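You operate a simulated robot arm through the tools that you are given. There is no shell and no other tool.

Carry out the task below with a simulated two-armed robot. There is one attempt and no reset: what you move stays moved.

Task
Tip custard into the catch pan up to the 2 L line.
Fine: from the cooker bowl; free the tilt lock first; crank home and lock again.

Only the result counts: the job must be done as asked and must still hold three seconds after the hand-in. Knocking over, shifting, dropping, spilling or breaking anything else fails it.

Robot
Two 7-joint arms with fingered hands on one trunk that stands fixed in place. Base frame: the origin is at the foot of the trunk, x ahead of it, y to its left, z up; the work surface is at about z = 52. Readings come in cm, rad, newtons and seconds.
The left shoulder is at [16.7, 12.5, 114.6], the right one opposite. With the tool pointing down near the work surface each hand reaches from about 10 to 80 cm from the base axis, measured 20 degrees to its own side. Payload 3.7 kg a hand.
Tool frame (each hand has its own): the origin (TCP) lies between the finger pads and is the grasp point; the fingertips stand 2.5 cm ahead of it; z points along the fingers, y is the line along which they close. The gripper opens to 8.8 cm; its body begins 2.9 cm behind the TCP. The gripper is a hand of 5 fingers: y runs from the thumb to the fingers, the wrist lies at [-1.3, -9.7, -16.2] in the tool frame, and closing takes about 1.5 s.
Orientation is that of the tool frame in the base frame, as a unit quaternion [w, x, y, z]. With the fingers straight down and the wrist toward the robot, the tool's x, y and z point along [0, 1, 0], [1, 0, 0] and [0, 0, -1] of the base frame.

Tools
- The arms move only by the tool play_rows. It takes "left_targets", "right_targets" or both (then of equal length, played together; a hand with none holds still); each is a list of rows, each a list of 6 numbers: the shift along the tool's x, y, z in units of 30 mm (1.0 is 30 mm), then the turn, a rotation vector about the tool's x, y, z in units of 8 degrees (1.0 is 8 degrees). In form: [[dx, dy, dz, ax, ay, az], ...]. A call has 1 to 20 rows; each row shifts and turns the commanded pose from where the row before left it, along the tool's axes as they then stand. "left_fingers" and "right_fingers" are, for a hand that has rows, the finger opening in cm, from 0 to 8.8, set as the call begins (left out, the last holds). A call with a number of a shift or a turn outside -1 to 1 is refused whole. Rows are played at 5 a second. More than 5 cm and 0.15 rad between two rows, or a gripper value outside its range, and nothing of the call is played. Where a pose cannot be reached the arm comes as near as it can. A force on the tool above 40 N (or 10 N above the force at the start of the call, whichever is more), or a blocked arm, ends the call early, and 0.2 s more pass. The fingers move at their own pace (about 4.5 cm/s each) and stop on an object; they squeeze with about 25 N. The grip force told is the motor's: it shows also when the fingers shut on nothing. Time passes only in rows, and 0.2 s behind the last, so rows that do not move let the fingers close. It gives the time, the measured TCP pose, the force on the tool (base axes), the opening and the grip force at its end, in the units of the frame above (readings bear some noise), with the torque about the TCP (base axes, N m) and any sound that the robot's microphone picked up, and new pictures: "pictures" is both (left out), scene, wrist or none (wrist: the cameras of the hands that moved).
- Cameras (640 x 400 px; columns grow to the right, rows downward): "scene" is now at [26.2, -3.43, 127.21]; the picture's right is [-0.43, -0.90, 0.00], its down [-0.62, 0.29, -0.73] and it looks along [0.66, -0.31, -0.68] (base axes); focal length 260 px, centre (320, 200). "left" rides on the left gripper at [-5.9, -7.9, -10.5] in its tool frame; the picture's right is [-0.73, -0.32, 0.61], its down [0.62, -0.68, 0.38] and it looks along [0.29, 0.66, 0.70] (tool axes); focal length 234 px, centre (320, 200). "right" rides on the right gripper at [5.9, -7.9, -10.5] in its tool frame; the picture's right is [-0.73, 0.32, -0.61], its down [-0.62, -0.68, 0.38] and it looks along [-0.29, 0.66, 0.70] (tool axes); focal length 234 px, centre (320, 200). There is no depth. A picture from a camera that has moved, and an enlarged one, comes with that camera's place and axes in the base frame and with its lens.
- raise_lower(by): moves the trunk up (or, below 0, down) by that many cm; the arms and the scene camera ride with it, the base frame stays. It gives what a move gives, with no picture.
- curl_fingers(index, middle, ring, little, thumb_bend, thumb_turn, hand): sets how far each is bent, from 0 (flat) to 1 (curled in); at 0.3 the hand is open as for a grip, at 0.7 the pads meet at the TCP. One left out holds its place. A second passes; each finger stops where it meets its share of the squeeze, and holds until it gets a number again. A gripper value or a shape takes the hand back. It gives what a move gives, with no picture; readings hold the bend of each and the force on index, middle, ring, little, thumb and palm. thumb_turn goes from beside the hand (0) to across from the fingers (1), as for a grip.
- set_grasp(shape, hand): the hand has 5 fingers and takes this shape, open, in about a second: jaw (thumb against the fingers, like two jaws); tri (thumb and two fingers); tip (a fingertip pinch); poke (one finger out to press); point (the index stretched); flat (the hand flat); cup (the hand cupped); fist (a fist). The gripper value then closes the fingers along that shape, each until it touches; the sizes above hold for jaw. It gives what a move gives, with no picture.
- head_to(pan, tilt): turns the head with the scene camera to pan (to the left, within 1.396 rad either way) and tilt (down, from -0.506 to 1.204), counted from straight ahead of the robot (the tilt from the chest, where the trunk bows). It gives what a move gives, and a new picture of the scene camera.
- zoom(camera, box): a new picture of the part [left, top, right, bottom] of that camera's present view, enlarged. The clock stands still meanwhile.
- hand_in(): hands the job in; it is judged then, once.

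Places have to be worked out from the pictures, the camera data and where the tool is seen. Open the grippers and draw the arms clear of the work before you hand the job in, unless the task says otherwise.

The tools are called after "Emit:" as a command line: name --argument value ..., lists and objects as JSON in quotes. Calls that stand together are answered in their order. play_rows: Moves the arms, as the interface text tells. Its arguments: {"type":"object","properties":{"left_targets":{"type":"array"},"left_fingers":{"type":"number"},"right_targets":{"type":"array"},"right_fingers":{"type":"number"},"pictures":{"type":"string","enum":["both","scene","wrist","none"]}},"required":[]} The other tools are called the same way: raise_lower (by) moves the trunk up or down; set_grasp (shape, hand) gives the hand a shape; curl_fingers (index, middle, ring, little, thumb_bend, thumb_turn, hand) moves the fingers one by one; head_to (pan, tilt) turns the head that bears the scene camera; zoom (camera, box) takes an enlarged picture of a part of a camera's view; hand_in () hands the job in.

At the start:

```text
time_s: 0.0
left_tool_pos: [48.39, 6.28, 104.21]
left_tool_rot: [0.0, 0.707, 0.707, -0.002]
left_force: [0.3, -0.4, 0.4]
left_moment: [0.03, 0.01, -0.01]
left_width: 8.76
left_grasp_force: 0.1
left_shape: jaw
left_bend: [0.3, 0.3, 0.3, 0.3, 0.3, 0.98]
left_finger forces: [0.0, 0.1, 0.0, 0.0, 0.1, 0.1]
right_tool_pos: [49.66, -33.5, 101.32]
right_tool_rot: [-0.001, 0.707, 0.707, 0.0]
right_force: [1.0, -0.1, -0.9]
right_moment: [-0.02, -0.02, 0.0]
right_width: 8.77
right_grasp_force: 0.2
right_shape: jaw
right_bend: [0.3, 0.3, 0.3, 0.3, 0.3, 0.98]
right_finger forces: [0.1, 0.0, 0.0, 0.0, 0.0, 0.0]
trunk travel left (down, up): [-16.8, 24.7]
head pan, tilt (commanded): [-0.442, 0.749]
```

scene: 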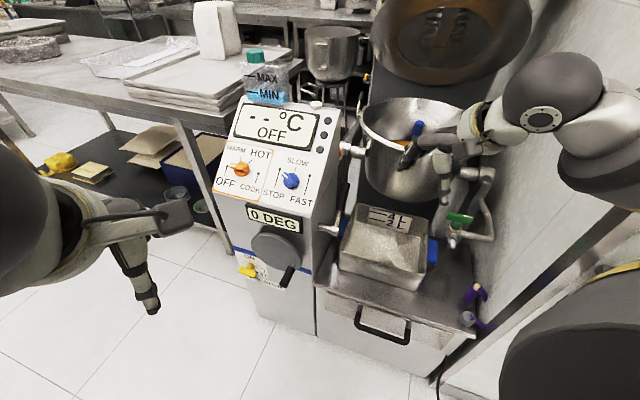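
right: 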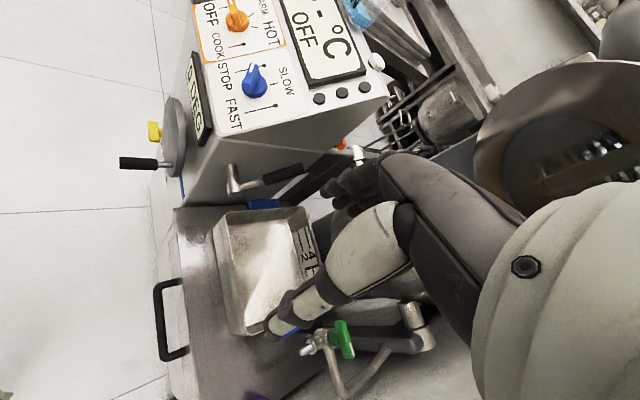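
left: 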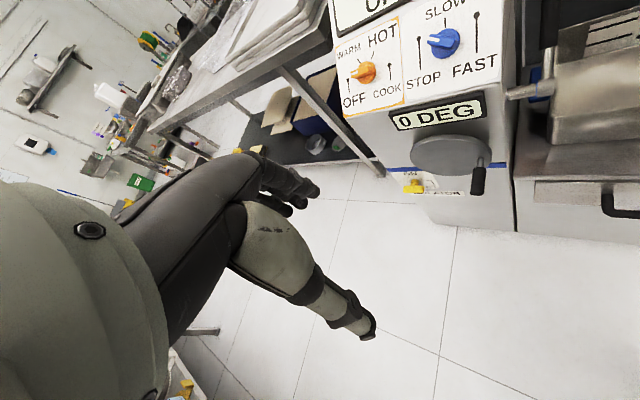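

The pictures show a tilting cooker with a crank wheel at the control panel's front, a yellow lock knob beside it, and a catch pan under the bowl. I zoom in on those parts before moving anything.

Emit:
zoom --camera "scene" --box '[220, 190, 350, 300]'

Emit:
zoom --camera "scene" --box '[320, 90, 500, 300]'

Emit:
zoom --camera "left" --box '[320, 60, 560, 230]'

Emit:
zoom --camera "right" --box '[110, 80, 350, 250]'

```text
3.64 times, centred on (285, 245) of scene
camera zoom: at [26.2, -3.43, 127.21], right [-0.43, -0.9, 0.0], down [-0.62, 0.29, -0.73], along [0.66, -0.31, -0.68], focal length 944 px, centre (447, 36)
```

zoom: 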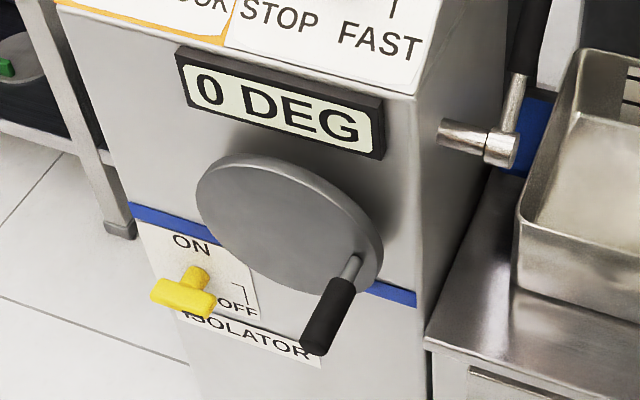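

```text
1.90 times, centred on (410, 195) of scene
camera zoom: at [26.2, -3.43, 127.21], right [-0.43, -0.9, 0.0], down [-0.62, 0.29, -0.73], along [0.66, -0.31, -0.68], focal length 494 px, centre (149, 210)
```

zoom: 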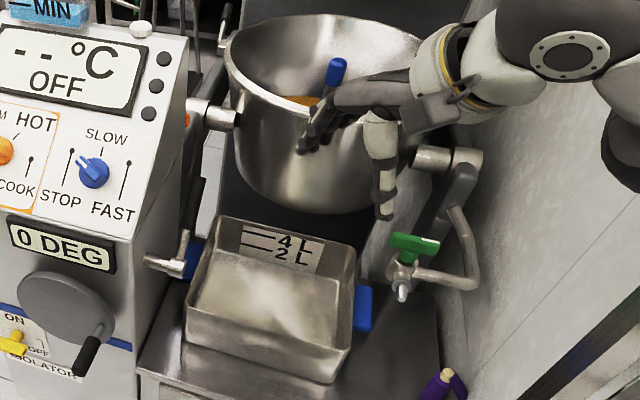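

```text
2.35 times, centred on (440, 145) of left
camera zoom: at [40.67, 0.43, 114.71], right [-0.32, -0.73, -0.61], down [-0.68, 0.62, -0.38], along [0.66, 0.29, -0.7], focal length 551 px, centre (38, 329)
```

zoom: 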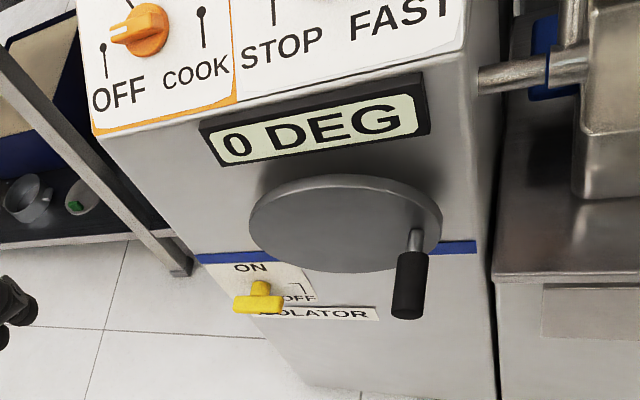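

```text
2.35 times, centred on (230, 165) of right
camera zoom: at [41.5, -27.68, 111.81], right [0.32, -0.73, 0.61], down [-0.68, -0.62, -0.38], along [0.66, -0.29, -0.7], focal length 551 px, centre (532, 282)
```

zoom: 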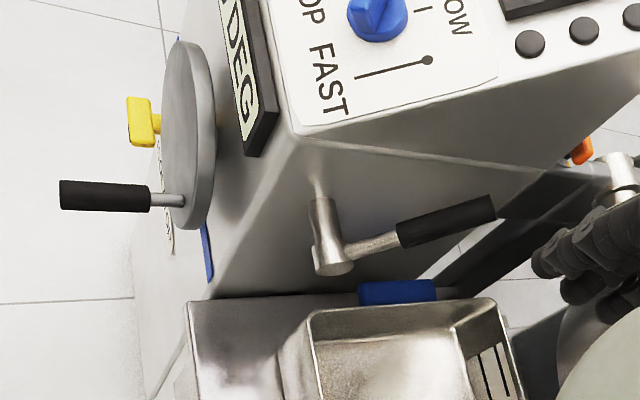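

The crank grip triangulates to a tip near [62, -9.6, 64] with its root near [68, -15, 63], and the wheel centre is near [72, -12, 64.7], so the console faces about (-0.7, 0.7). The right hand hides the bowl, so I draw it back and up to see more.

Emit:
play_rows --right_targets '[[0, -1, -0.3, 0, 0, 0], [0, -1, -0.3, 0, 0, 0], [0, -1, -0.3, 0, 0, 0], [0, -1, -0.3, 0, 0, 0], [0, 0, 0, 0, 0, 0]]' --pictures "both"

```text
time_s: 1.2
left_tool_pos: [48.37, 6.23, 104.28]
left_tool_rot: [0.0, 0.706, 0.708, -0.001]
left_force: [0.6, 0.8, -0.1]
left_moment: [-0.02, 0.01, -0.03]
left_width: 8.77
left_grasp_force: 0.1
left_shape: jaw
left_bend: [0.3, 0.3, 0.3, 0.3, 0.3, 0.98]
left_finger forces: [0.0, 0.0, 0.1, 0.0, 0.0, 0.0]
right_tool_pos: [41.33, -37.54, 106.3]
right_tool_rot: [-0.001, 0.707, 0.707, -0.001]
right_force: [-0.2, 0.2, 0.5]
right_moment: [0.04, -0.04, -0.02]
right_width: 8.78
right_grasp_force: 0.0
right_shape: jaw
right_bend: [0.3, 0.3, 0.3, 0.3, 0.3, 0.98]
right_finger forces: [0.0, 0.0, 0.1, 0.1, 0.0, 0.0]
right hand out of reach, approached as far as the arm can: row 2, 3, 4
trunk travel left (down, up): [-16.8, 24.7]
head pan, tilt (commanded): [-0.442, 0.749]
camera scene: at [26.21, -3.45, 127.21], right [-0.43, -0.9, 0.0], down [-0.62, 0.29, -0.73], along [0.66, -0.31, -0.68], focal length 260 px, centre (320, 200)
camera right: at [33.31, -31.75, 116.91], right [0.33, -0.73, 0.61], down [-0.68, -0.62, -0.38], along [0.66, -0.29, -0.7], focal length 234 px, centre (320, 200)
```

scene: 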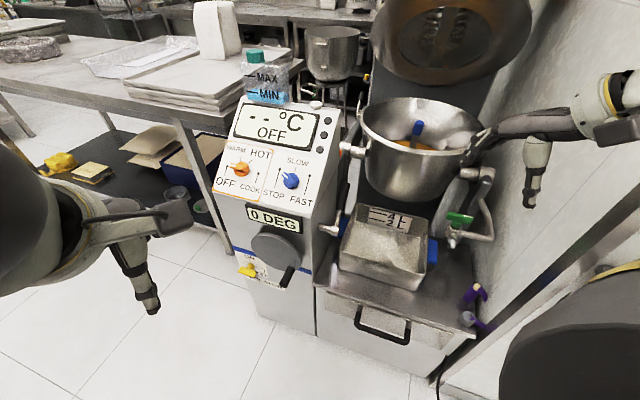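
right: 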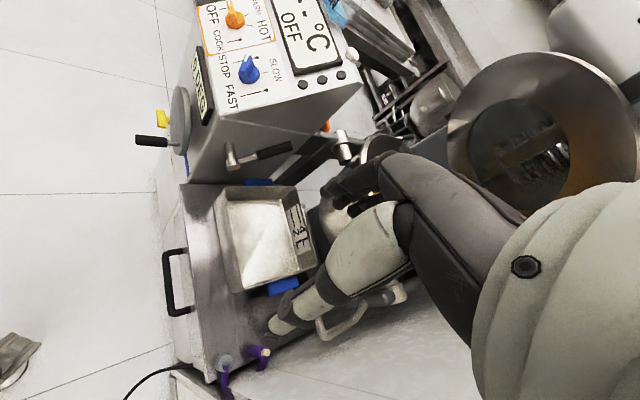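

The hand is now off the bowl, which is at 0 degrees with custard and a blue-handled tool in it. I zoom in on the bowl, the side lever, the tap and the purple item.

Emit:
zoom --camera "scene" --box '[330, 80, 500, 190]'

Emit:
zoom --camera "scene" --box '[310, 180, 510, 340]'

Emit:
zoom --camera "right" --box '[180, 110, 360, 230]'

Emit:
zoom --camera "right" --box '[140, 160, 320, 400]'

Emit:
zoom --camera "scene" --box '[220, 60, 380, 200]'

```text
3.64 times, centred on (415, 135) of scene
camera zoom: at [26.21, -3.45, 127.21], right [-0.43, -0.9, 0.0], down [-0.62, 0.29, -0.73], along [0.66, -0.31, -0.68], focal length 944 px, centre (-26, 436)
```

zoom: 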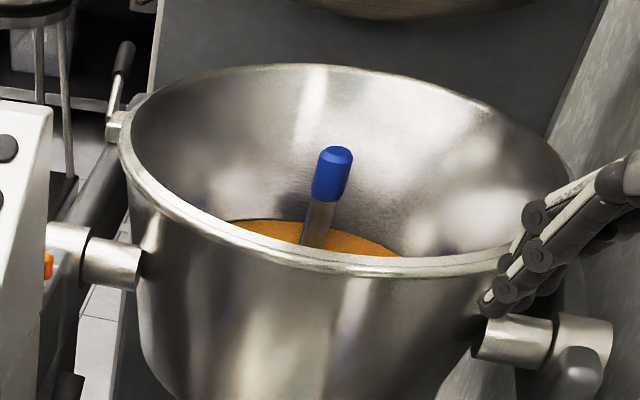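

```text
2.50 times, centred on (410, 260) of scene
camera zoom: at [26.21, -3.45, 127.21], right [-0.43, -0.9, 0.0], down [-0.62, 0.29, -0.73], along [0.66, -0.31, -0.68], focal length 649 px, centre (95, 50)
```

zoom: 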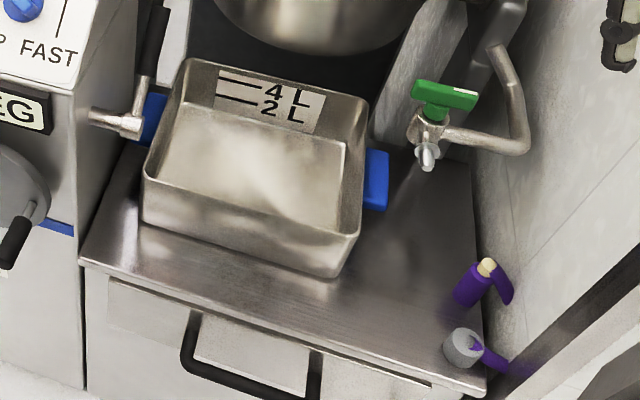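

```text
3.33 times, centred on (270, 170) of right
camera zoom: at [33.31, -31.75, 116.91], right [0.33, -0.73, 0.61], down [-0.68, -0.62, -0.38], along [0.66, -0.29, -0.7], focal length 781 px, centre (487, 300)
```

zoom: 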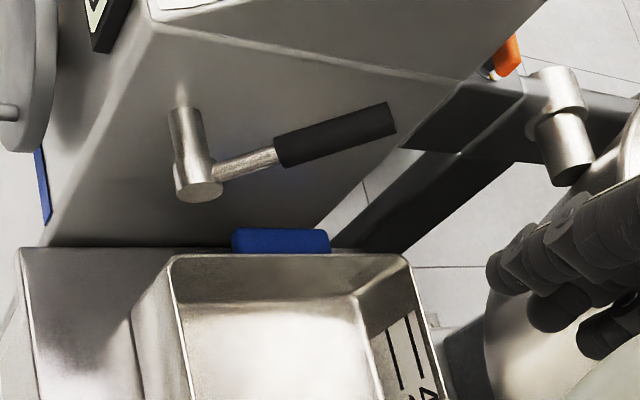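

```text
1.67 times, centred on (230, 280) of right
camera zoom: at [33.31, -31.75, 116.91], right [0.33, -0.73, 0.61], down [-0.68, -0.62, -0.38], along [0.66, -0.29, -0.7], focal length 390 px, centre (470, 67)
```

zoom: 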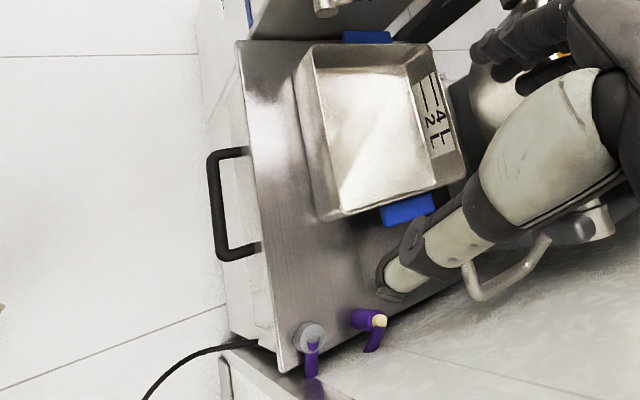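

```text
2.86 times, centred on (300, 130) of scene
camera zoom: at [26.21, -3.45, 127.21], right [-0.43, -0.9, 0.0], down [-0.62, 0.29, -0.73], along [0.66, -0.31, -0.68], focal length 742 px, centre (377, 400)
```

zoom: 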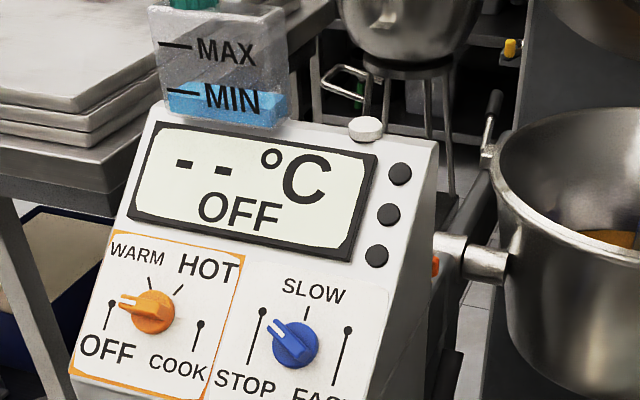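

Besides the crank there is a black-grip lever on the console's right side (hub near [68.5, -28, 69.5], grip end near [75, -34.5, 80]), an orange item near the left trunnion, and another lever behind the bowl. I enlarge these to tell which is the tilt lock.

Emit:
zoom --camera "scene" --box '[325, 75, 405, 165]'

Emit:
zoom --camera "right" --box '[290, 90, 400, 180]'

Emit:
zoom --camera "scene" --box '[310, 170, 370, 250]'

Emit:
zoom --camera "right" --box '[440, 40, 640, 190]'

Emit:
zoom --camera "scene" --box '[430, 140, 510, 260]'

```text
4.44 times, centred on (365, 120) of scene
camera zoom: at [26.21, -3.45, 127.21], right [-0.43, -0.9, 0.0], down [-0.62, 0.29, -0.73], along [0.66, -0.31, -0.68], focal length 1153 px, centre (120, 556)
```

zoom: 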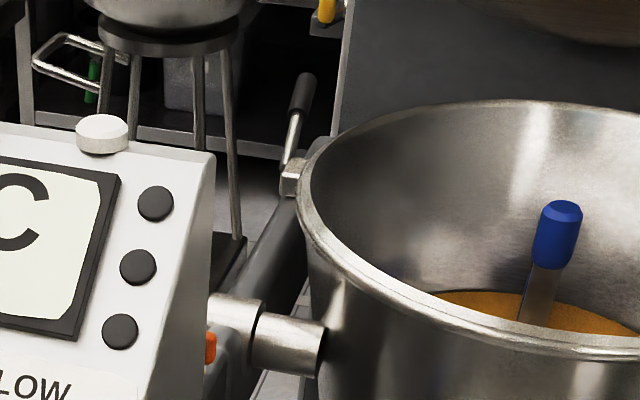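

```text
4.44 times, centred on (345, 135) of right
camera zoom: at [33.31, -31.75, 116.91], right [0.33, -0.73, 0.61], down [-0.68, -0.62, -0.38], along [0.66, -0.29, -0.7], focal length 1041 px, centre (209, 489)
```

zoom: 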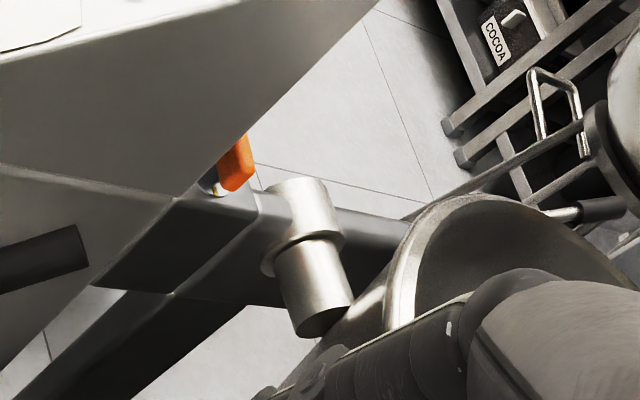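

```text
5.00 times, centred on (340, 210) of scene
camera zoom: at [26.21, -3.45, 127.21], right [-0.43, -0.9, 0.0], down [-0.62, 0.29, -0.73], along [0.66, -0.31, -0.68], focal length 1298 px, centre (220, 150)
```

zoom: 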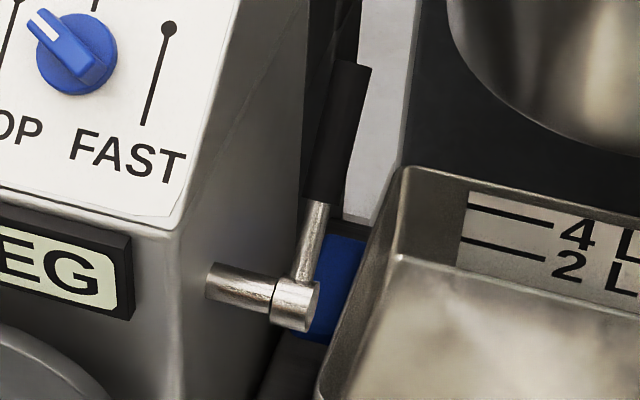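

```text
2.67 times, centred on (540, 115) of right
camera zoom: at [33.31, -31.75, 116.91], right [0.33, -0.73, 0.61], down [-0.68, -0.62, -0.38], along [0.66, -0.29, -0.7], focal length 624 px, centre (-267, 427)
```

zoom: 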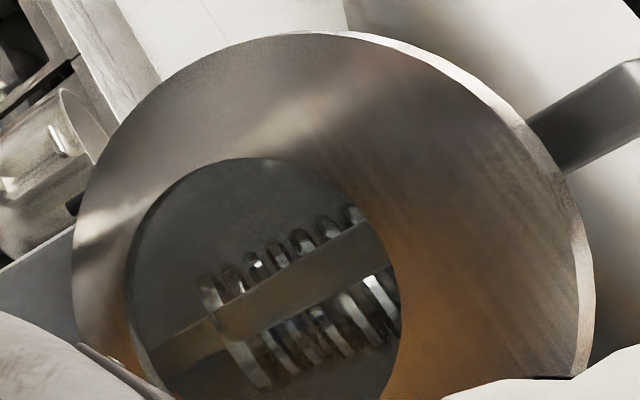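

```text
3.33 times, centred on (470, 200) of scene
camera zoom: at [26.21, -3.45, 127.21], right [-0.43, -0.9, 0.0], down [-0.62, 0.29, -0.73], along [0.66, -0.31, -0.68], focal length 865 px, centre (-180, 200)
```

zoom: 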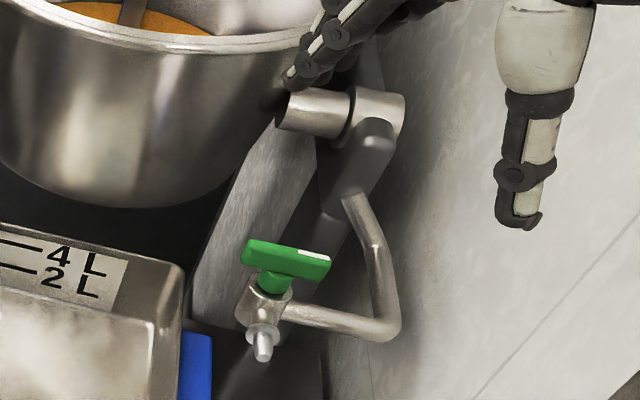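

The orange item triangulates to about [86.6, -38.8, 82.5] beside the left trunnion. To see it and the side lever better I move the right hand camera forward above the gap between console and bowl, well above everything.

Emit:
play_rows --right_targets '[[0, 1, 0, 0, 0, 0], [0, 1, 0, 0, 0, 0], [0, 1, 0, 0, 0, 0], [0, 1, 0, 0, 0, 0], [0, 1, 0, 0, 0, 0], [0, 1, 0, 0, 0, 0], [0, 1, 0, 0, 0, 0], [0, 0, 0, 0, 0, 0]]' --pictures "both"

```text
time_s: 3.0
left_tool_pos: [48.38, 6.3, 104.14]
left_tool_rot: [0.0, 0.706, 0.708, -0.001]
left_force: [0.1, 0.5, 0.9]
left_moment: [-0.01, 0.03, 0.02]
left_width: 8.79
left_grasp_force: 0.1
left_shape: jaw
left_bend: [0.3, 0.3, 0.3, 0.3, 0.3, 0.98]
left_finger forces: [0.1, 0.1, 0.1, 0.0, 0.1, 0.0]
right_tool_pos: [62.47, -37.54, 106.3]
right_tool_rot: [0.0, 0.707, 0.707, 0.0]
right_force: [-0.8, 0.4, 0.9]
right_moment: [-0.02, -0.04, -0.03]
right_width: 8.75
right_grasp_force: 0.1
right_shape: jaw
right_bend: [0.3, 0.3, 0.3, 0.3, 0.3, 0.98]
right_finger forces: [0.1, 0.1, 0.0, 0.0, 0.0, 0.1]
trunk travel left (down, up): [-16.8, 24.7]
head pan, tilt (commanded): [-0.442, 0.749]
camera scene: at [26.17, -3.44, 127.23], right [-0.43, -0.9, 0.0], down [-0.62, 0.29, -0.73], along [0.66, -0.31, -0.68], focal length 260 px, centre (320, 200)
camera right: at [54.39, -31.69, 116.8], right [0.32, -0.73, 0.61], down [-0.68, -0.62, -0.38], along [0.66, -0.29, -0.7], focal length 234 px, centre (320, 200)
```

scene: 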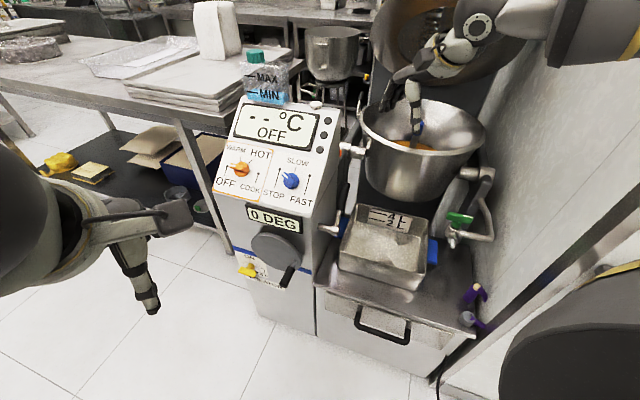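
right: 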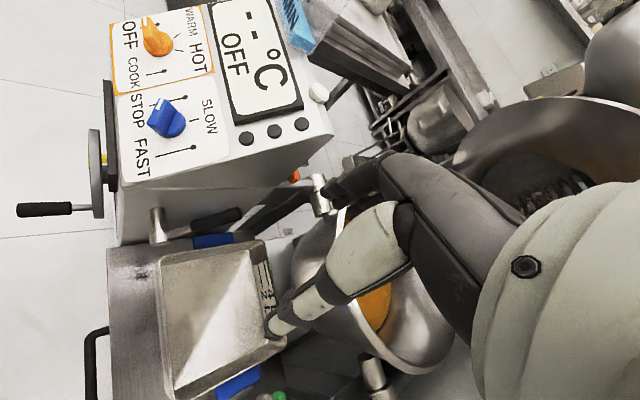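

The right camera is now above the gap; I enlarge the trunnion area, the lever and the bowl.

Emit:
zoom --camera "right" --box '[240, 140, 360, 240]'

Emit:
zoom --camera "right" --box '[130, 170, 330, 300]'

Emit:
zoom --camera "right" --box '[280, 190, 480, 400]'

Emit:
zoom --camera "right" --box '[340, 60, 500, 170]'

```text
4.00 times, centred on (300, 190) of right
camera zoom: at [54.39, -31.69, 116.8], right [0.32, -0.73, 0.61], down [-0.68, -0.62, -0.38], along [0.66, -0.29, -0.7], focal length 937 px, centre (400, 240)
```

zoom: 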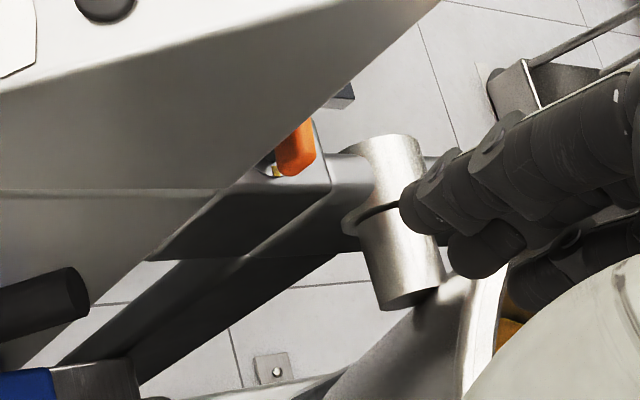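

```text
3.08 times, centred on (230, 235) of right
camera zoom: at [54.39, -31.69, 116.8], right [0.32, -0.73, 0.61], down [-0.68, -0.62, -0.38], along [0.66, -0.29, -0.7], focal length 720 px, centre (597, 92)
```

zoom: 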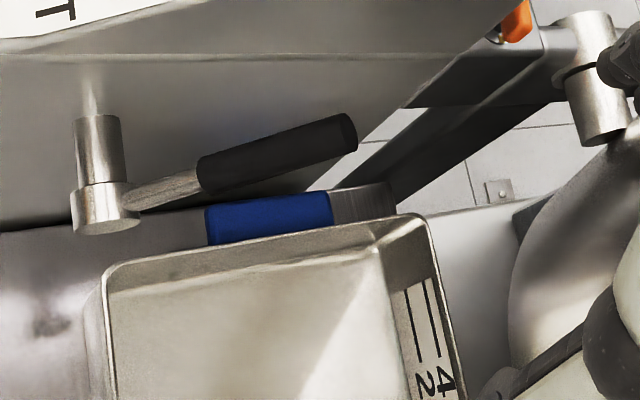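

```text
1.90 times, centred on (380, 295) of right
camera zoom: at [54.39, -31.69, 116.8], right [0.32, -0.73, 0.61], down [-0.68, -0.62, -0.38], along [0.66, -0.29, -0.7], focal length 446 px, centre (206, 19)
```

zoom: 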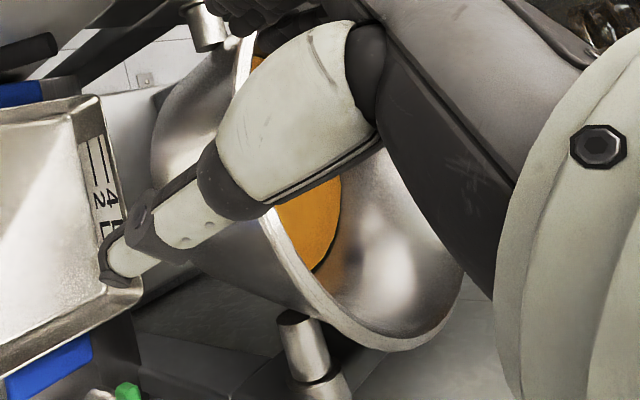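

```text
3.64 times, centred on (420, 115) of right
camera zoom: at [54.39, -31.69, 116.8], right [0.32, -0.73, 0.61], down [-0.68, -0.62, -0.38], along [0.66, -0.29, -0.7], focal length 852 px, centre (-44, 509)
```

zoom: 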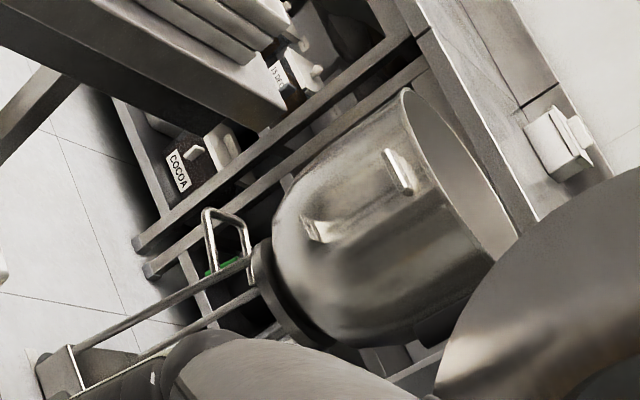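

The orange item is a knob on the trunnion bracket, half hidden behind the console's edge. I move the right hand 9 cm further forward and slightly right for a steeper look.

Emit:
play_rows --right_targets '[[-0.3, 1, 0, 0, 0, 0], [-0.3, 1, 0, 0, 0, 0], [-0.3, 1, 0, 0, 0, 0], [0, 0, 0, 0, 0, 0]]' --pictures "both"

```text
time_s: 4.0
left_tool_pos: [48.37, 6.31, 104.19]
left_tool_rot: [0.0, 0.706, 0.708, -0.001]
left_force: [-0.6, 0.6, 0.4]
left_moment: [0.0, 0.01, 0.0]
left_width: 8.78
left_grasp_force: 0.0
left_shape: jaw
left_bend: [0.3, 0.3, 0.3, 0.3, 0.3, 0.98]
left_finger forces: [0.0, 0.1, 0.0, 0.1, 0.0, 0.1]
right_tool_pos: [71.16, -40.15, 106.3]
right_tool_rot: [0.001, 0.706, 0.708, 0.001]
right_force: [0.4, 0.2, 0.6]
right_moment: [0.02, -0.01, 0.0]
right_width: 8.79
right_grasp_force: 0.0
right_shape: jaw
right_bend: [0.3, 0.3, 0.3, 0.3, 0.3, 0.98]
right_finger forces: [0.1, 0.0, 0.0, 0.0, 0.0, 0.0]
trunk travel left (down, up): [-16.8, 24.7]
head pan, tilt (commanded): [-0.442, 0.749]
camera scene: at [26.15, -3.43, 127.24], right [-0.43, -0.9, 0.0], down [-0.62, 0.29, -0.73], along [0.66, -0.31, -0.68], focal length 260 px, centre (320, 200)
camera right: at [63.16, -34.39, 116.91], right [0.32, -0.73, 0.61], down [-0.68, -0.62, -0.38], along [0.66, -0.29, -0.7], focal length 234 px, centre (320, 200)
```

scene: 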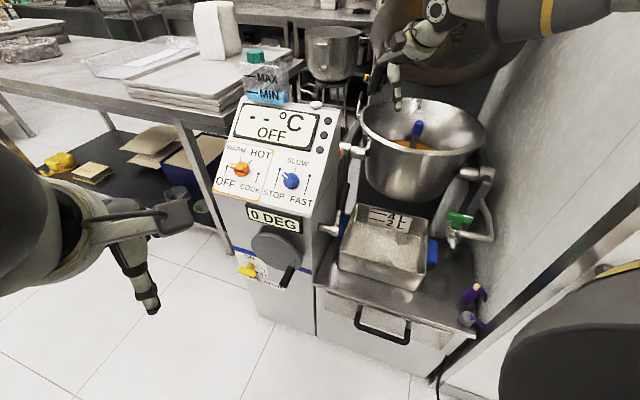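
right: 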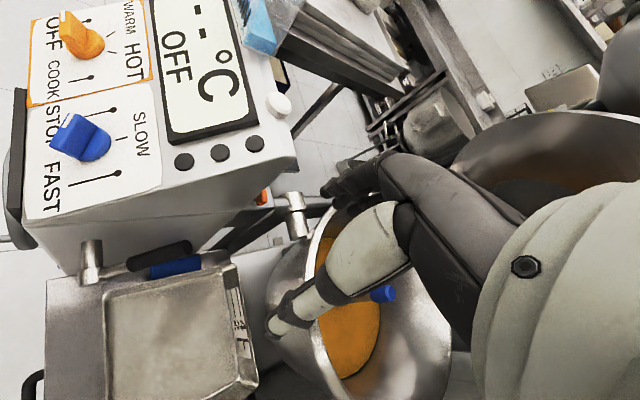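

Emit:
zoom --camera "right" --box '[200, 150, 330, 250]'

Emit:
zoom --camera "right" --box '[40, 220, 270, 400]'

Emit:
zoom --camera "right" --box '[280, 170, 460, 400]'

Emit:
zoom --camera "scene" --box '[340, 50, 500, 210]'

```text
4.00 times, centred on (265, 200) of right
camera zoom: at [63.16, -34.39, 116.91], right [0.32, -0.73, 0.61], down [-0.68, -0.62, -0.38], along [0.66, -0.29, -0.7], focal length 937 px, centre (540, 200)
```

zoom: 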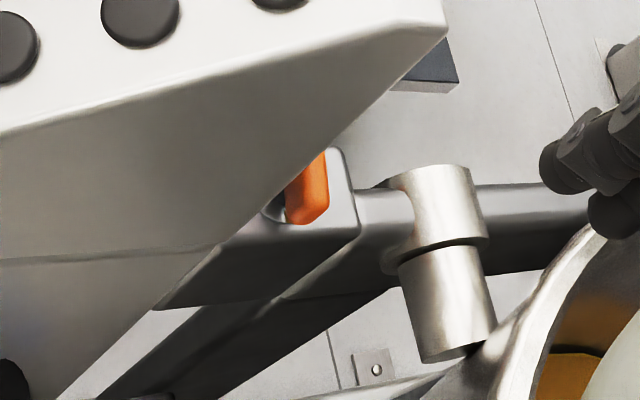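

```text
2.22 times, centred on (155, 310) of right
camera zoom: at [63.16, -34.39, 116.91], right [0.32, -0.73, 0.61], down [-0.68, -0.62, -0.38], along [0.66, -0.29, -0.7], focal length 520 px, centre (687, -44)
```

zoom: 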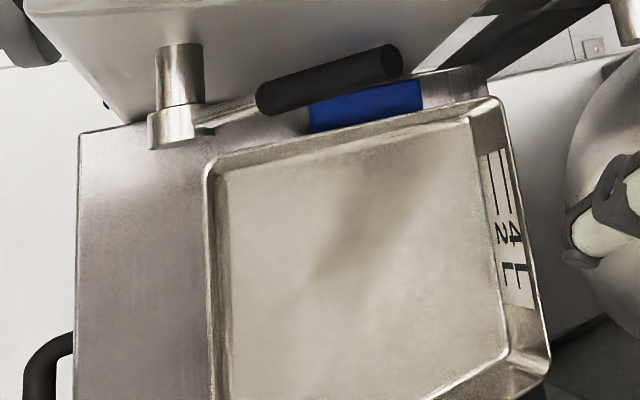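

```text
1.74 times, centred on (370, 285) of right
camera zoom: at [63.16, -34.39, 116.91], right [0.32, -0.73, 0.61], down [-0.68, -0.62, -0.38], along [0.66, -0.29, -0.7], focal length 407 px, centre (233, 52)
```

zoom: 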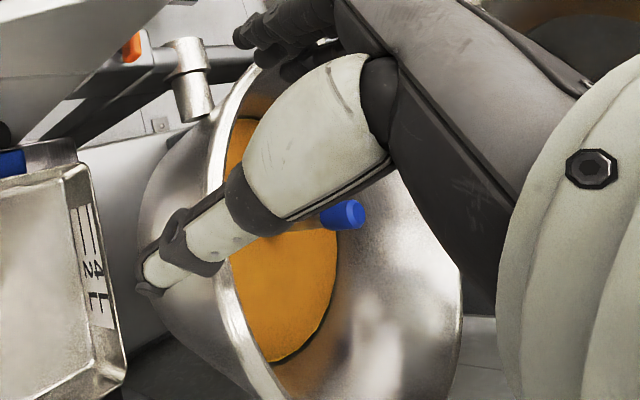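

```text
2.50 times, centred on (420, 130) of scene
camera zoom: at [26.15, -3.43, 127.24], right [-0.43, -0.9, 0.0], down [-0.62, 0.29, -0.73], along [0.66, -0.31, -0.68], focal length 649 px, centre (70, 375)
```

zoom: 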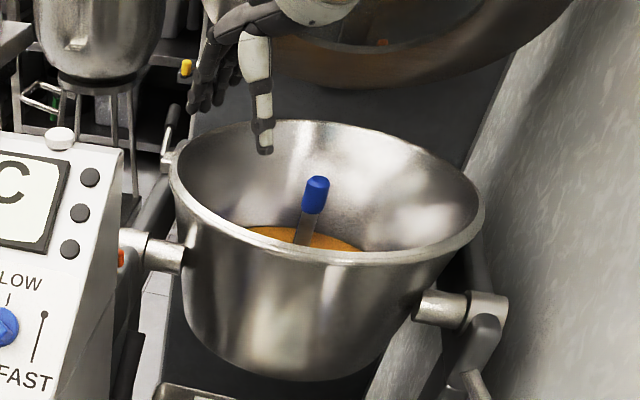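

The side lever by the crank (hub about [68.5, -27.8, 69.5], leaning about 40° back, grip middle about [72.5, -32.3, 77.3]) is the only reachable lock lever, so I take it for the tilt lock. I retract the right hand a little and turn it so the fingers point sideways at the console.

Emit:
play_rows --right_targets '[[0, -1, 0, 0, 0, 0], [0, -1, 0, 0, 0, 0], [0, -1, 0, 0, 0, 0], [0, 0, 0, 0, 0, 0.96], [0, 0, 0, 0, 0, 0.96], [0, 0, 0, 0, 0, 0.96], [0, 0, 0, 0, 0, 0.96], [0, 0, 0, 0, 0, 0.96], [0, 0, 0, 0, 0, 0.96], [0, 0, 0, 0, 1, 0], [0, 0, 0, 0, 1, 0], [0, 0, 0, 0, 1, 0], [0, 0, 0, 0, 1, 0], [0, 0, 0, 0, 1, 0], [0, 0, 0, 0, 1, 0]]' --pictures "both"

```text
time_s: 7.2
left_tool_pos: [48.59, 6.32, 104.09]
left_tool_rot: [0.0, 0.706, 0.708, -0.001]
left_force: [-0.4, -1.0, 0.6]
left_moment: [-0.02, -0.02, -0.01]
left_width: 8.74
left_grasp_force: 0.1
left_shape: jaw
left_bend: [0.3, 0.3, 0.3, 0.3, 0.3, 0.98]
left_finger forces: [0.0, 0.0, 0.0, 0.1, 0.0, 0.1]
right_tool_pos: [62.37, -40.07, 106.39]
right_tool_rot: [-0.152, 0.847, 0.343, 0.377]
right_force: [0.0, 0.2, 0.2]
right_moment: [-0.01, -0.04, 0.02]
right_width: 8.8
right_grasp_force: 0.1
right_shape: jaw
right_bend: [0.3, 0.3, 0.3, 0.3, 0.3, 0.98]
right_finger forces: [0.0, 0.1, 0.0, 0.1, 0.1, 0.0]
trunk travel left (down, up): [-16.8, 24.7]
head pan, tilt (commanded): [-0.442, 0.749]
camera scene: at [26.27, -3.44, 127.18], right [-0.43, -0.9, 0.0], down [-0.62, 0.29, -0.73], along [0.66, -0.31, -0.68], focal length 260 px, centre (320, 200)
camera right: at [54.01, -37.23, 117.69], right [-0.45, -0.88, -0.13], down [-0.57, 0.4, -0.72], along [0.69, -0.25, -0.68], focal length 234 px, centre (320, 200)
```

scene: 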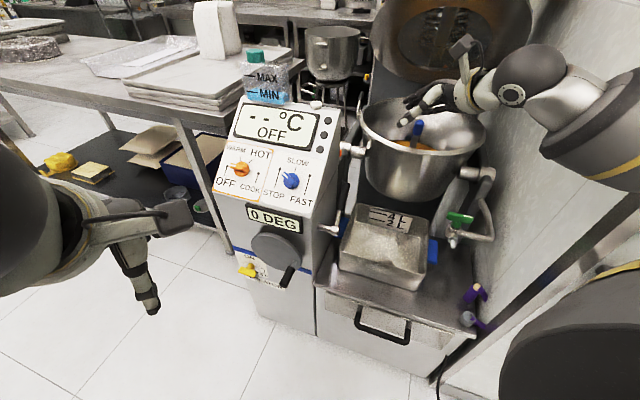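
right: 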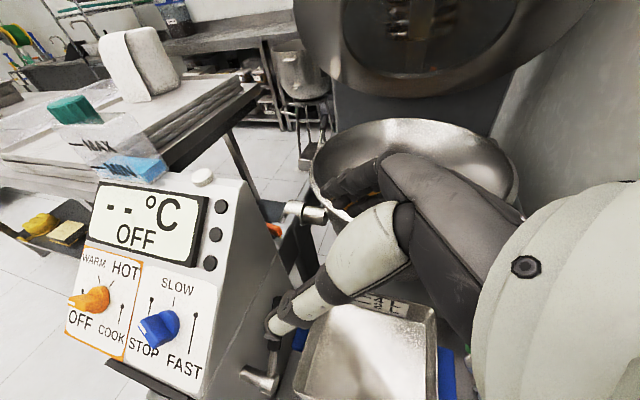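

The turn works as planned (x axis now 48° up). The right camera now shows the orange item near the trunnion from a new angle, so I look closer before going on.

Emit:
zoom --camera "right" --box '[230, 190, 340, 290]'

Emit:
zoom --camera "right" --box '[210, 280, 350, 400]'

```text
4.00 times, centred on (285, 240) of right
camera zoom: at [54.01, -37.23, 117.69], right [-0.45, -0.88, -0.13], down [-0.57, 0.4, -0.72], along [0.69, -0.25, -0.68], focal length 937 px, centre (460, 40)
```

zoom: 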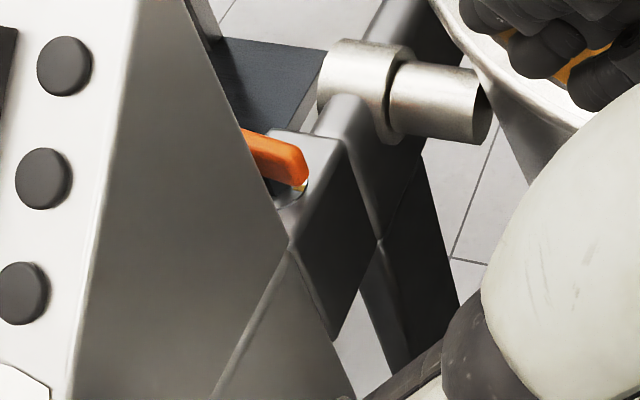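

```text
3.33 times, centred on (280, 340) of right
camera zoom: at [54.01, -37.23, 117.69], right [-0.45, -0.88, -0.13], down [-0.57, 0.4, -0.72], along [0.69, -0.25, -0.68], focal length 781 px, centre (453, -267)
```

zoom: 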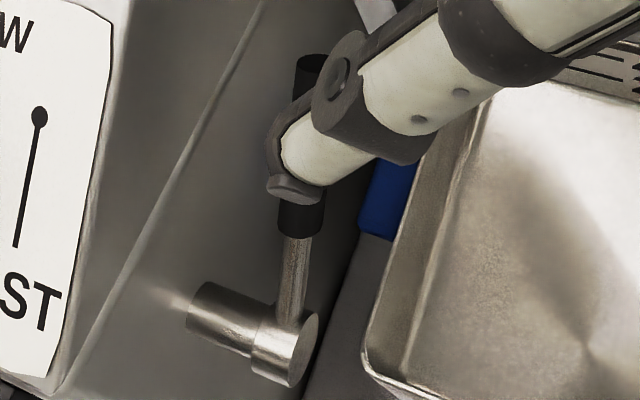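

The orange piece is a T-handle like the yellow and green ones (a valve), while the black-grip lever is clearly visible below. I finish turning the right hand: fingers level toward the console and rolled 40° to match the lever.

Emit:
play_rows --right_targets '[[0, 0, 0, 0, 1, 0], [0, 0, 0, 0, 1, 0], [0, 0, 0, 0, 1, 0], [0, 0, 0, 0, 1, 0], [0, 0, 0, 0, 1, 0], [0, 0, 0, 0, 0.25, 0], [0, 0, 0, 0, 0, 1], [0, 0, 0, 0, 0, 1], [0, 0, 0, 0, 0, 1], [0, 0, 0, 0, 0, 1], [0, 0, 0, 0, 0, 1], [0, 0, 0, 0, 0, 0]]' --pictures "both"

```text
time_s: 9.8
left_tool_pos: [48.24, 6.85, 104.28]
left_tool_rot: [0.004, 0.706, 0.708, -0.002]
left_force: [0.0, 0.0, -0.4]
left_moment: [0.03, 0.05, -0.03]
left_width: 8.76
left_grasp_force: 0.0
left_shape: jaw
left_bend: [0.3, 0.3, 0.3, 0.3, 0.3, 0.98]
left_finger forces: [0.0, 0.1, 0.1, 0.0, 0.0, 0.1]
right_tool_pos: [62.06, -39.56, 106.86]
right_tool_rot: [-0.47, 0.708, 0.027, 0.527]
right_force: [-0.5, -0.6, -1.1]
right_moment: [0.04, -0.02, 0.02]
right_width: 8.78
right_grasp_force: 0.0
right_shape: jaw
right_bend: [0.3, 0.3, 0.3, 0.3, 0.3, 0.98]
right_finger forces: [0.0, 0.1, 0.1, 0.1, 0.1, 0.0]
trunk travel left (down, up): [-16.8, 24.7]
head pan, tilt (commanded): [-0.442, 0.749]
camera scene: at [25.96, -2.72, 127.31], right [-0.43, -0.9, 0.0], down [-0.61, 0.29, -0.74], along [0.66, -0.32, -0.68], focal length 260 px, centre (320, 200)
camera right: at [52.94, -45.24, 116.51], right [-0.59, -0.27, -0.76], down [-0.36, 0.93, -0.05], along [0.72, 0.25, -0.64], focal length 234 px, centre (320, 200)
```

scene: 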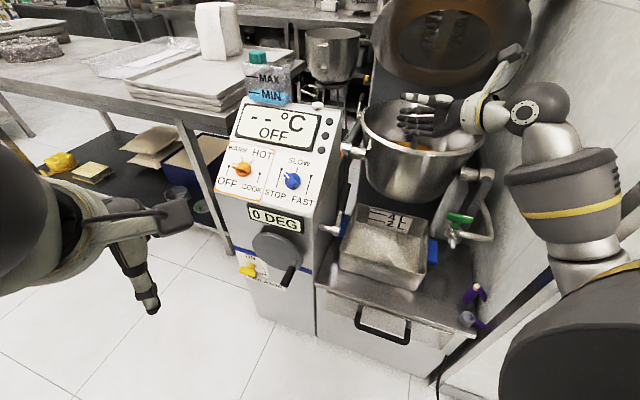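
right: 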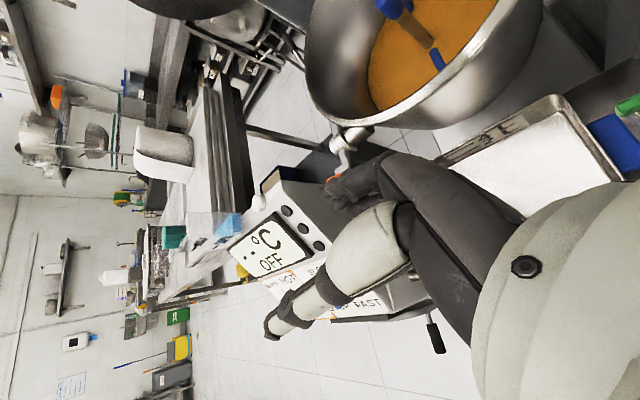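

Orientation is as wanted (x along the lever, z toward the console side). I lower the hand to the pre-grasp point about 11 cm to the right of the lever grip, in two steps.

Emit:
play_rows --right_targets '[[-0.9, 0.85, 0.07, 0, 0, 0], [-0.9, 0.85, 0.07, 0, 0, 0], [-0.9, 0.85, 0.07, 0, 0, 0], [-0.9, 0.85, 0.07, 0, 0, 0], [-0.9, 0.85, 0.07, 0, 0, 0], [-0.9, 0.85, 0.07, 0, 0, 0], [0, 0, 0, 0, 0, 0]]' --pictures "both"

```text
time_s: 11.4
left_tool_pos: [48.38, 6.3, 104.25]
left_tool_rot: [-0.001, 0.706, 0.708, 0.0]
left_force: [-0.3, 0.4, 0.2]
left_moment: [0.02, 0.03, 0.0]
left_width: 8.81
left_grasp_force: 0.1
left_shape: jaw
left_bend: [0.3, 0.3, 0.3, 0.3, 0.3, 0.98]
left_finger forces: [0.1, 0.0, 0.1, 0.1, 0.0, 0.0]
right_tool_pos: [64.2, -40.19, 83.85]
right_tool_rot: [-0.473, 0.706, 0.025, 0.526]
right_force: [-0.6, 0.0, -0.9]
right_moment: [-0.02, 0.0, 0.0]
right_width: 8.76
right_grasp_force: 0.0
right_shape: jaw
right_bend: [0.3, 0.3, 0.3, 0.3, 0.3, 0.98]
right_finger forces: [0.1, 0.0, 0.0, 0.0, 0.1, 0.0]
trunk travel left (down, up): [-16.8, 24.7]
head pan, tilt (commanded): [-0.442, 0.749]
camera scene: at [26.18, -3.45, 127.22], right [-0.43, -0.9, 0.0], down [-0.62, 0.29, -0.73], along [0.66, -0.31, -0.68], focal length 260 px, centre (320, 200)
camera right: at [54.95, -46.02, 93.54], right [-0.59, -0.26, -0.76], down [-0.36, 0.93, -0.04], along [0.72, 0.26, -0.64], focal length 234 px, centre (320, 200)
```

scene: 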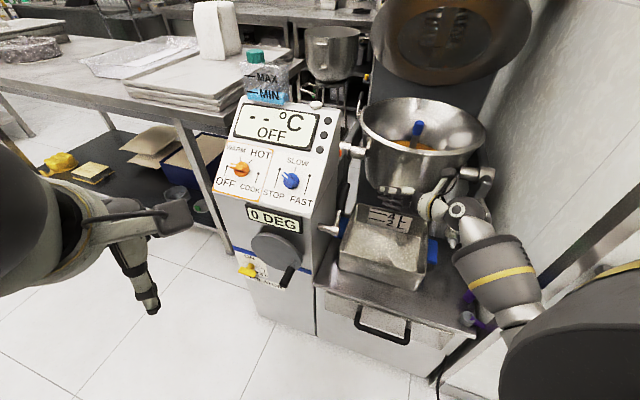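
right: 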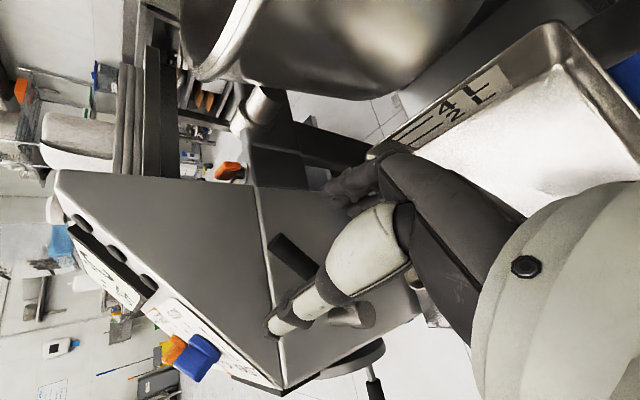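

The right camera sees the lever's black grip between thumb and fingers, and also the orange handle. I enlarge both parts before closing in.

Emit:
zoom --camera "right" --box '[200, 80, 320, 200]'

Emit:
zoom --camera "right" --box '[240, 170, 440, 350]'

Emit:
zoom --camera "scene" --box '[310, 150, 470, 270]'

```text
3.33 times, centred on (260, 140) of right
camera zoom: at [54.95, -46.02, 93.54], right [-0.59, -0.26, -0.76], down [-0.36, 0.93, -0.04], along [0.72, 0.26, -0.64], focal length 781 px, centre (520, 400)
```

zoom: 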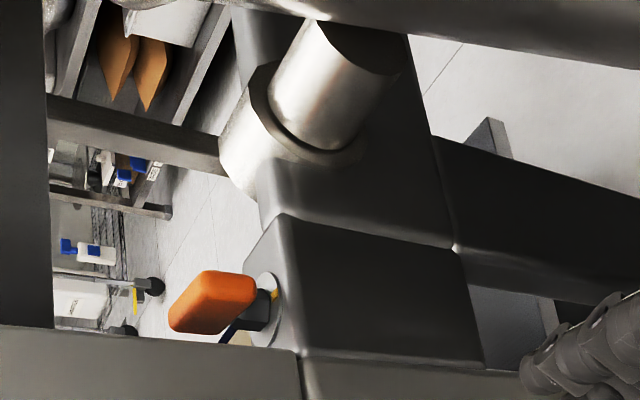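

```text
2.22 times, centred on (340, 260) of right
camera zoom: at [54.95, -46.02, 93.54], right [-0.59, -0.26, -0.76], down [-0.36, 0.93, -0.04], along [0.72, 0.26, -0.64], focal length 520 px, centre (276, 67)
```

zoom: 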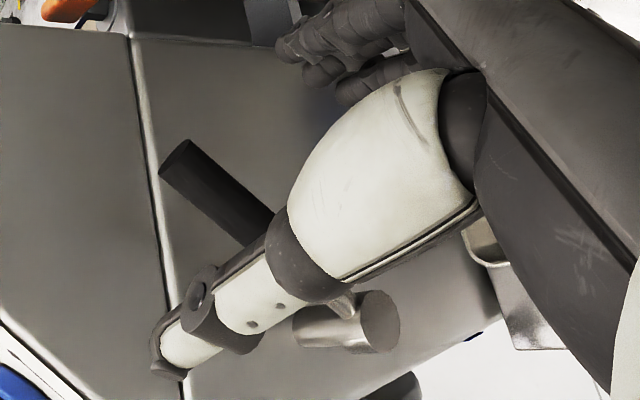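

```text
3.33 times, centred on (390, 210) of scene
camera zoom: at [26.18, -3.45, 127.22], right [-0.43, -0.9, 0.0], down [-0.62, 0.29, -0.73], along [0.66, -0.31, -0.68], focal length 865 px, centre (87, 167)
```

zoom: 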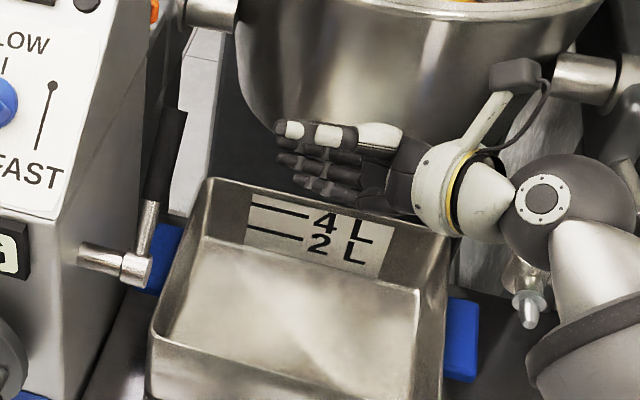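

The lever lies between the thumb and fingers as seen along the hand; refined grip middle is about [72.7, -32.4, 77.6]. I shift down the last 6 cm and advance about half way toward it.

Emit:
play_rows --right_targets '[[-0.77, 0.695, 0, 0, 0, 0], [-0.77, 0.695, 0, 0, 0, 0], [0, 0, 0.9, 0, 0, 0], [0, 0, 0.9, 0, 0, 0], [0, 0, 0, 0, 0, 0]]' --pictures "both"

Emit:
zoom --camera "scene" --box '[310, 150, 470, 270]'

Emit:
zoom --camera "right" --box '[240, 150, 440, 350]'

```text
time_s: 12.6
left_tool_pos: [48.45, 6.28, 104.16]
left_tool_rot: [0.0, 0.706, 0.709, -0.001]
left_force: [0.1, -0.9, -0.3]
left_moment: [-0.02, 0.01, 0.01]
left_width: 8.79
left_grasp_force: 0.0
left_shape: jaw
left_bend: [0.3, 0.3, 0.3, 0.3, 0.3, 0.98]
left_finger forces: [0.1, 0.1, 0.1, 0.0, 0.1, 0.0]
right_tool_pos: [68.23, -36.66, 77.68]
right_tool_rot: [-0.473, 0.706, 0.024, 0.527]
right_force: [0.8, -0.1, 0.5]
right_moment: [-0.01, -0.05, -0.04]
right_width: 8.79
right_grasp_force: 0.1
right_shape: jaw
right_bend: [0.3, 0.3, 0.3, 0.3, 0.3, 0.98]
right_finger forces: [0.0, 0.0, 0.0, 0.1, 0.0, 0.0]
trunk travel left (down, up): [-16.8, 24.7]
head pan, tilt (commanded): [-0.442, 0.749]
camera scene: at [26.19, -3.43, 127.22], right [-0.43, -0.9, 0.0], down [-0.62, 0.29, -0.73], along [0.66, -0.31, -0.68], focal length 260 px, centre (320, 200)
camera right: at [58.93, -42.29, 87.25], right [-0.59, -0.26, -0.76], down [-0.36, 0.93, -0.04], along [0.72, 0.25, -0.64], focal length 234 px, centre (320, 200)
```

scene: 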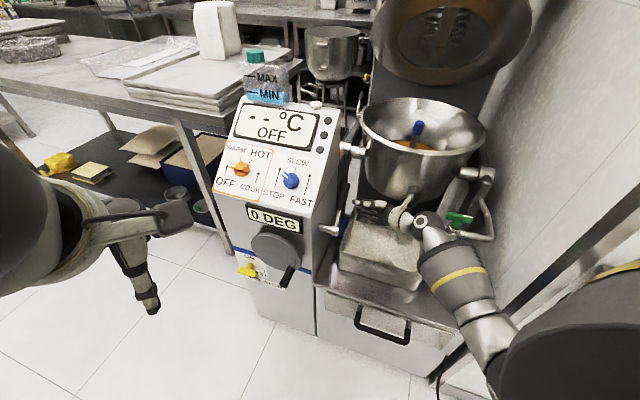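
right: 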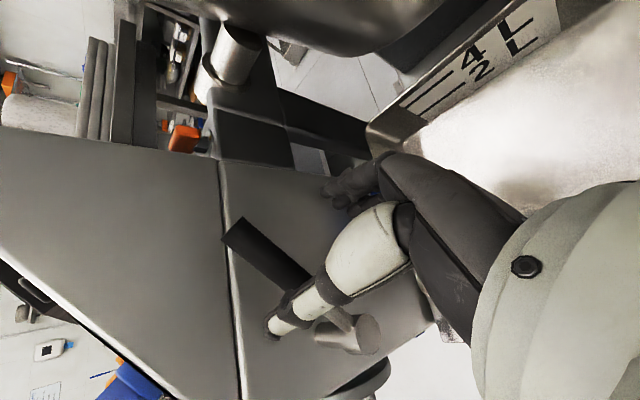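

```text
3.33 times, centred on (390, 210) of scene
camera zoom: at [26.19, -3.43, 127.22], right [-0.43, -0.9, 0.0], down [-0.62, 0.29, -0.73], along [0.66, -0.31, -0.68], focal length 865 px, centre (87, 167)
```

zoom: 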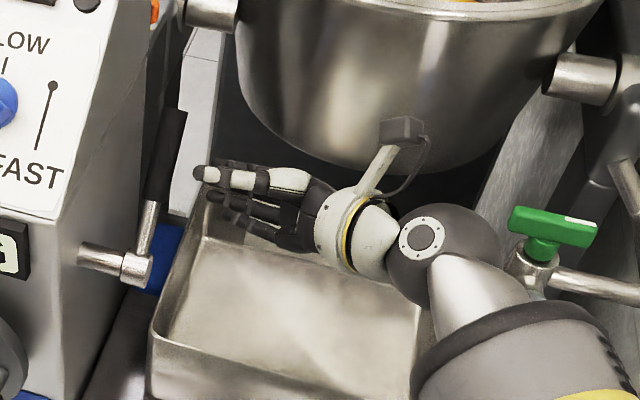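

```text
2.00 times, centred on (340, 250) of right
camera zoom: at [58.93, -42.29, 87.25], right [-0.59, -0.26, -0.76], down [-0.36, 0.93, -0.04], along [0.72, 0.25, -0.64], focal length 468 px, centre (280, 100)
```

zoom: 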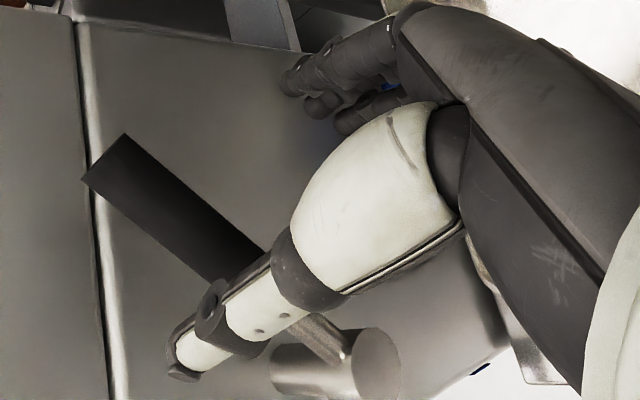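

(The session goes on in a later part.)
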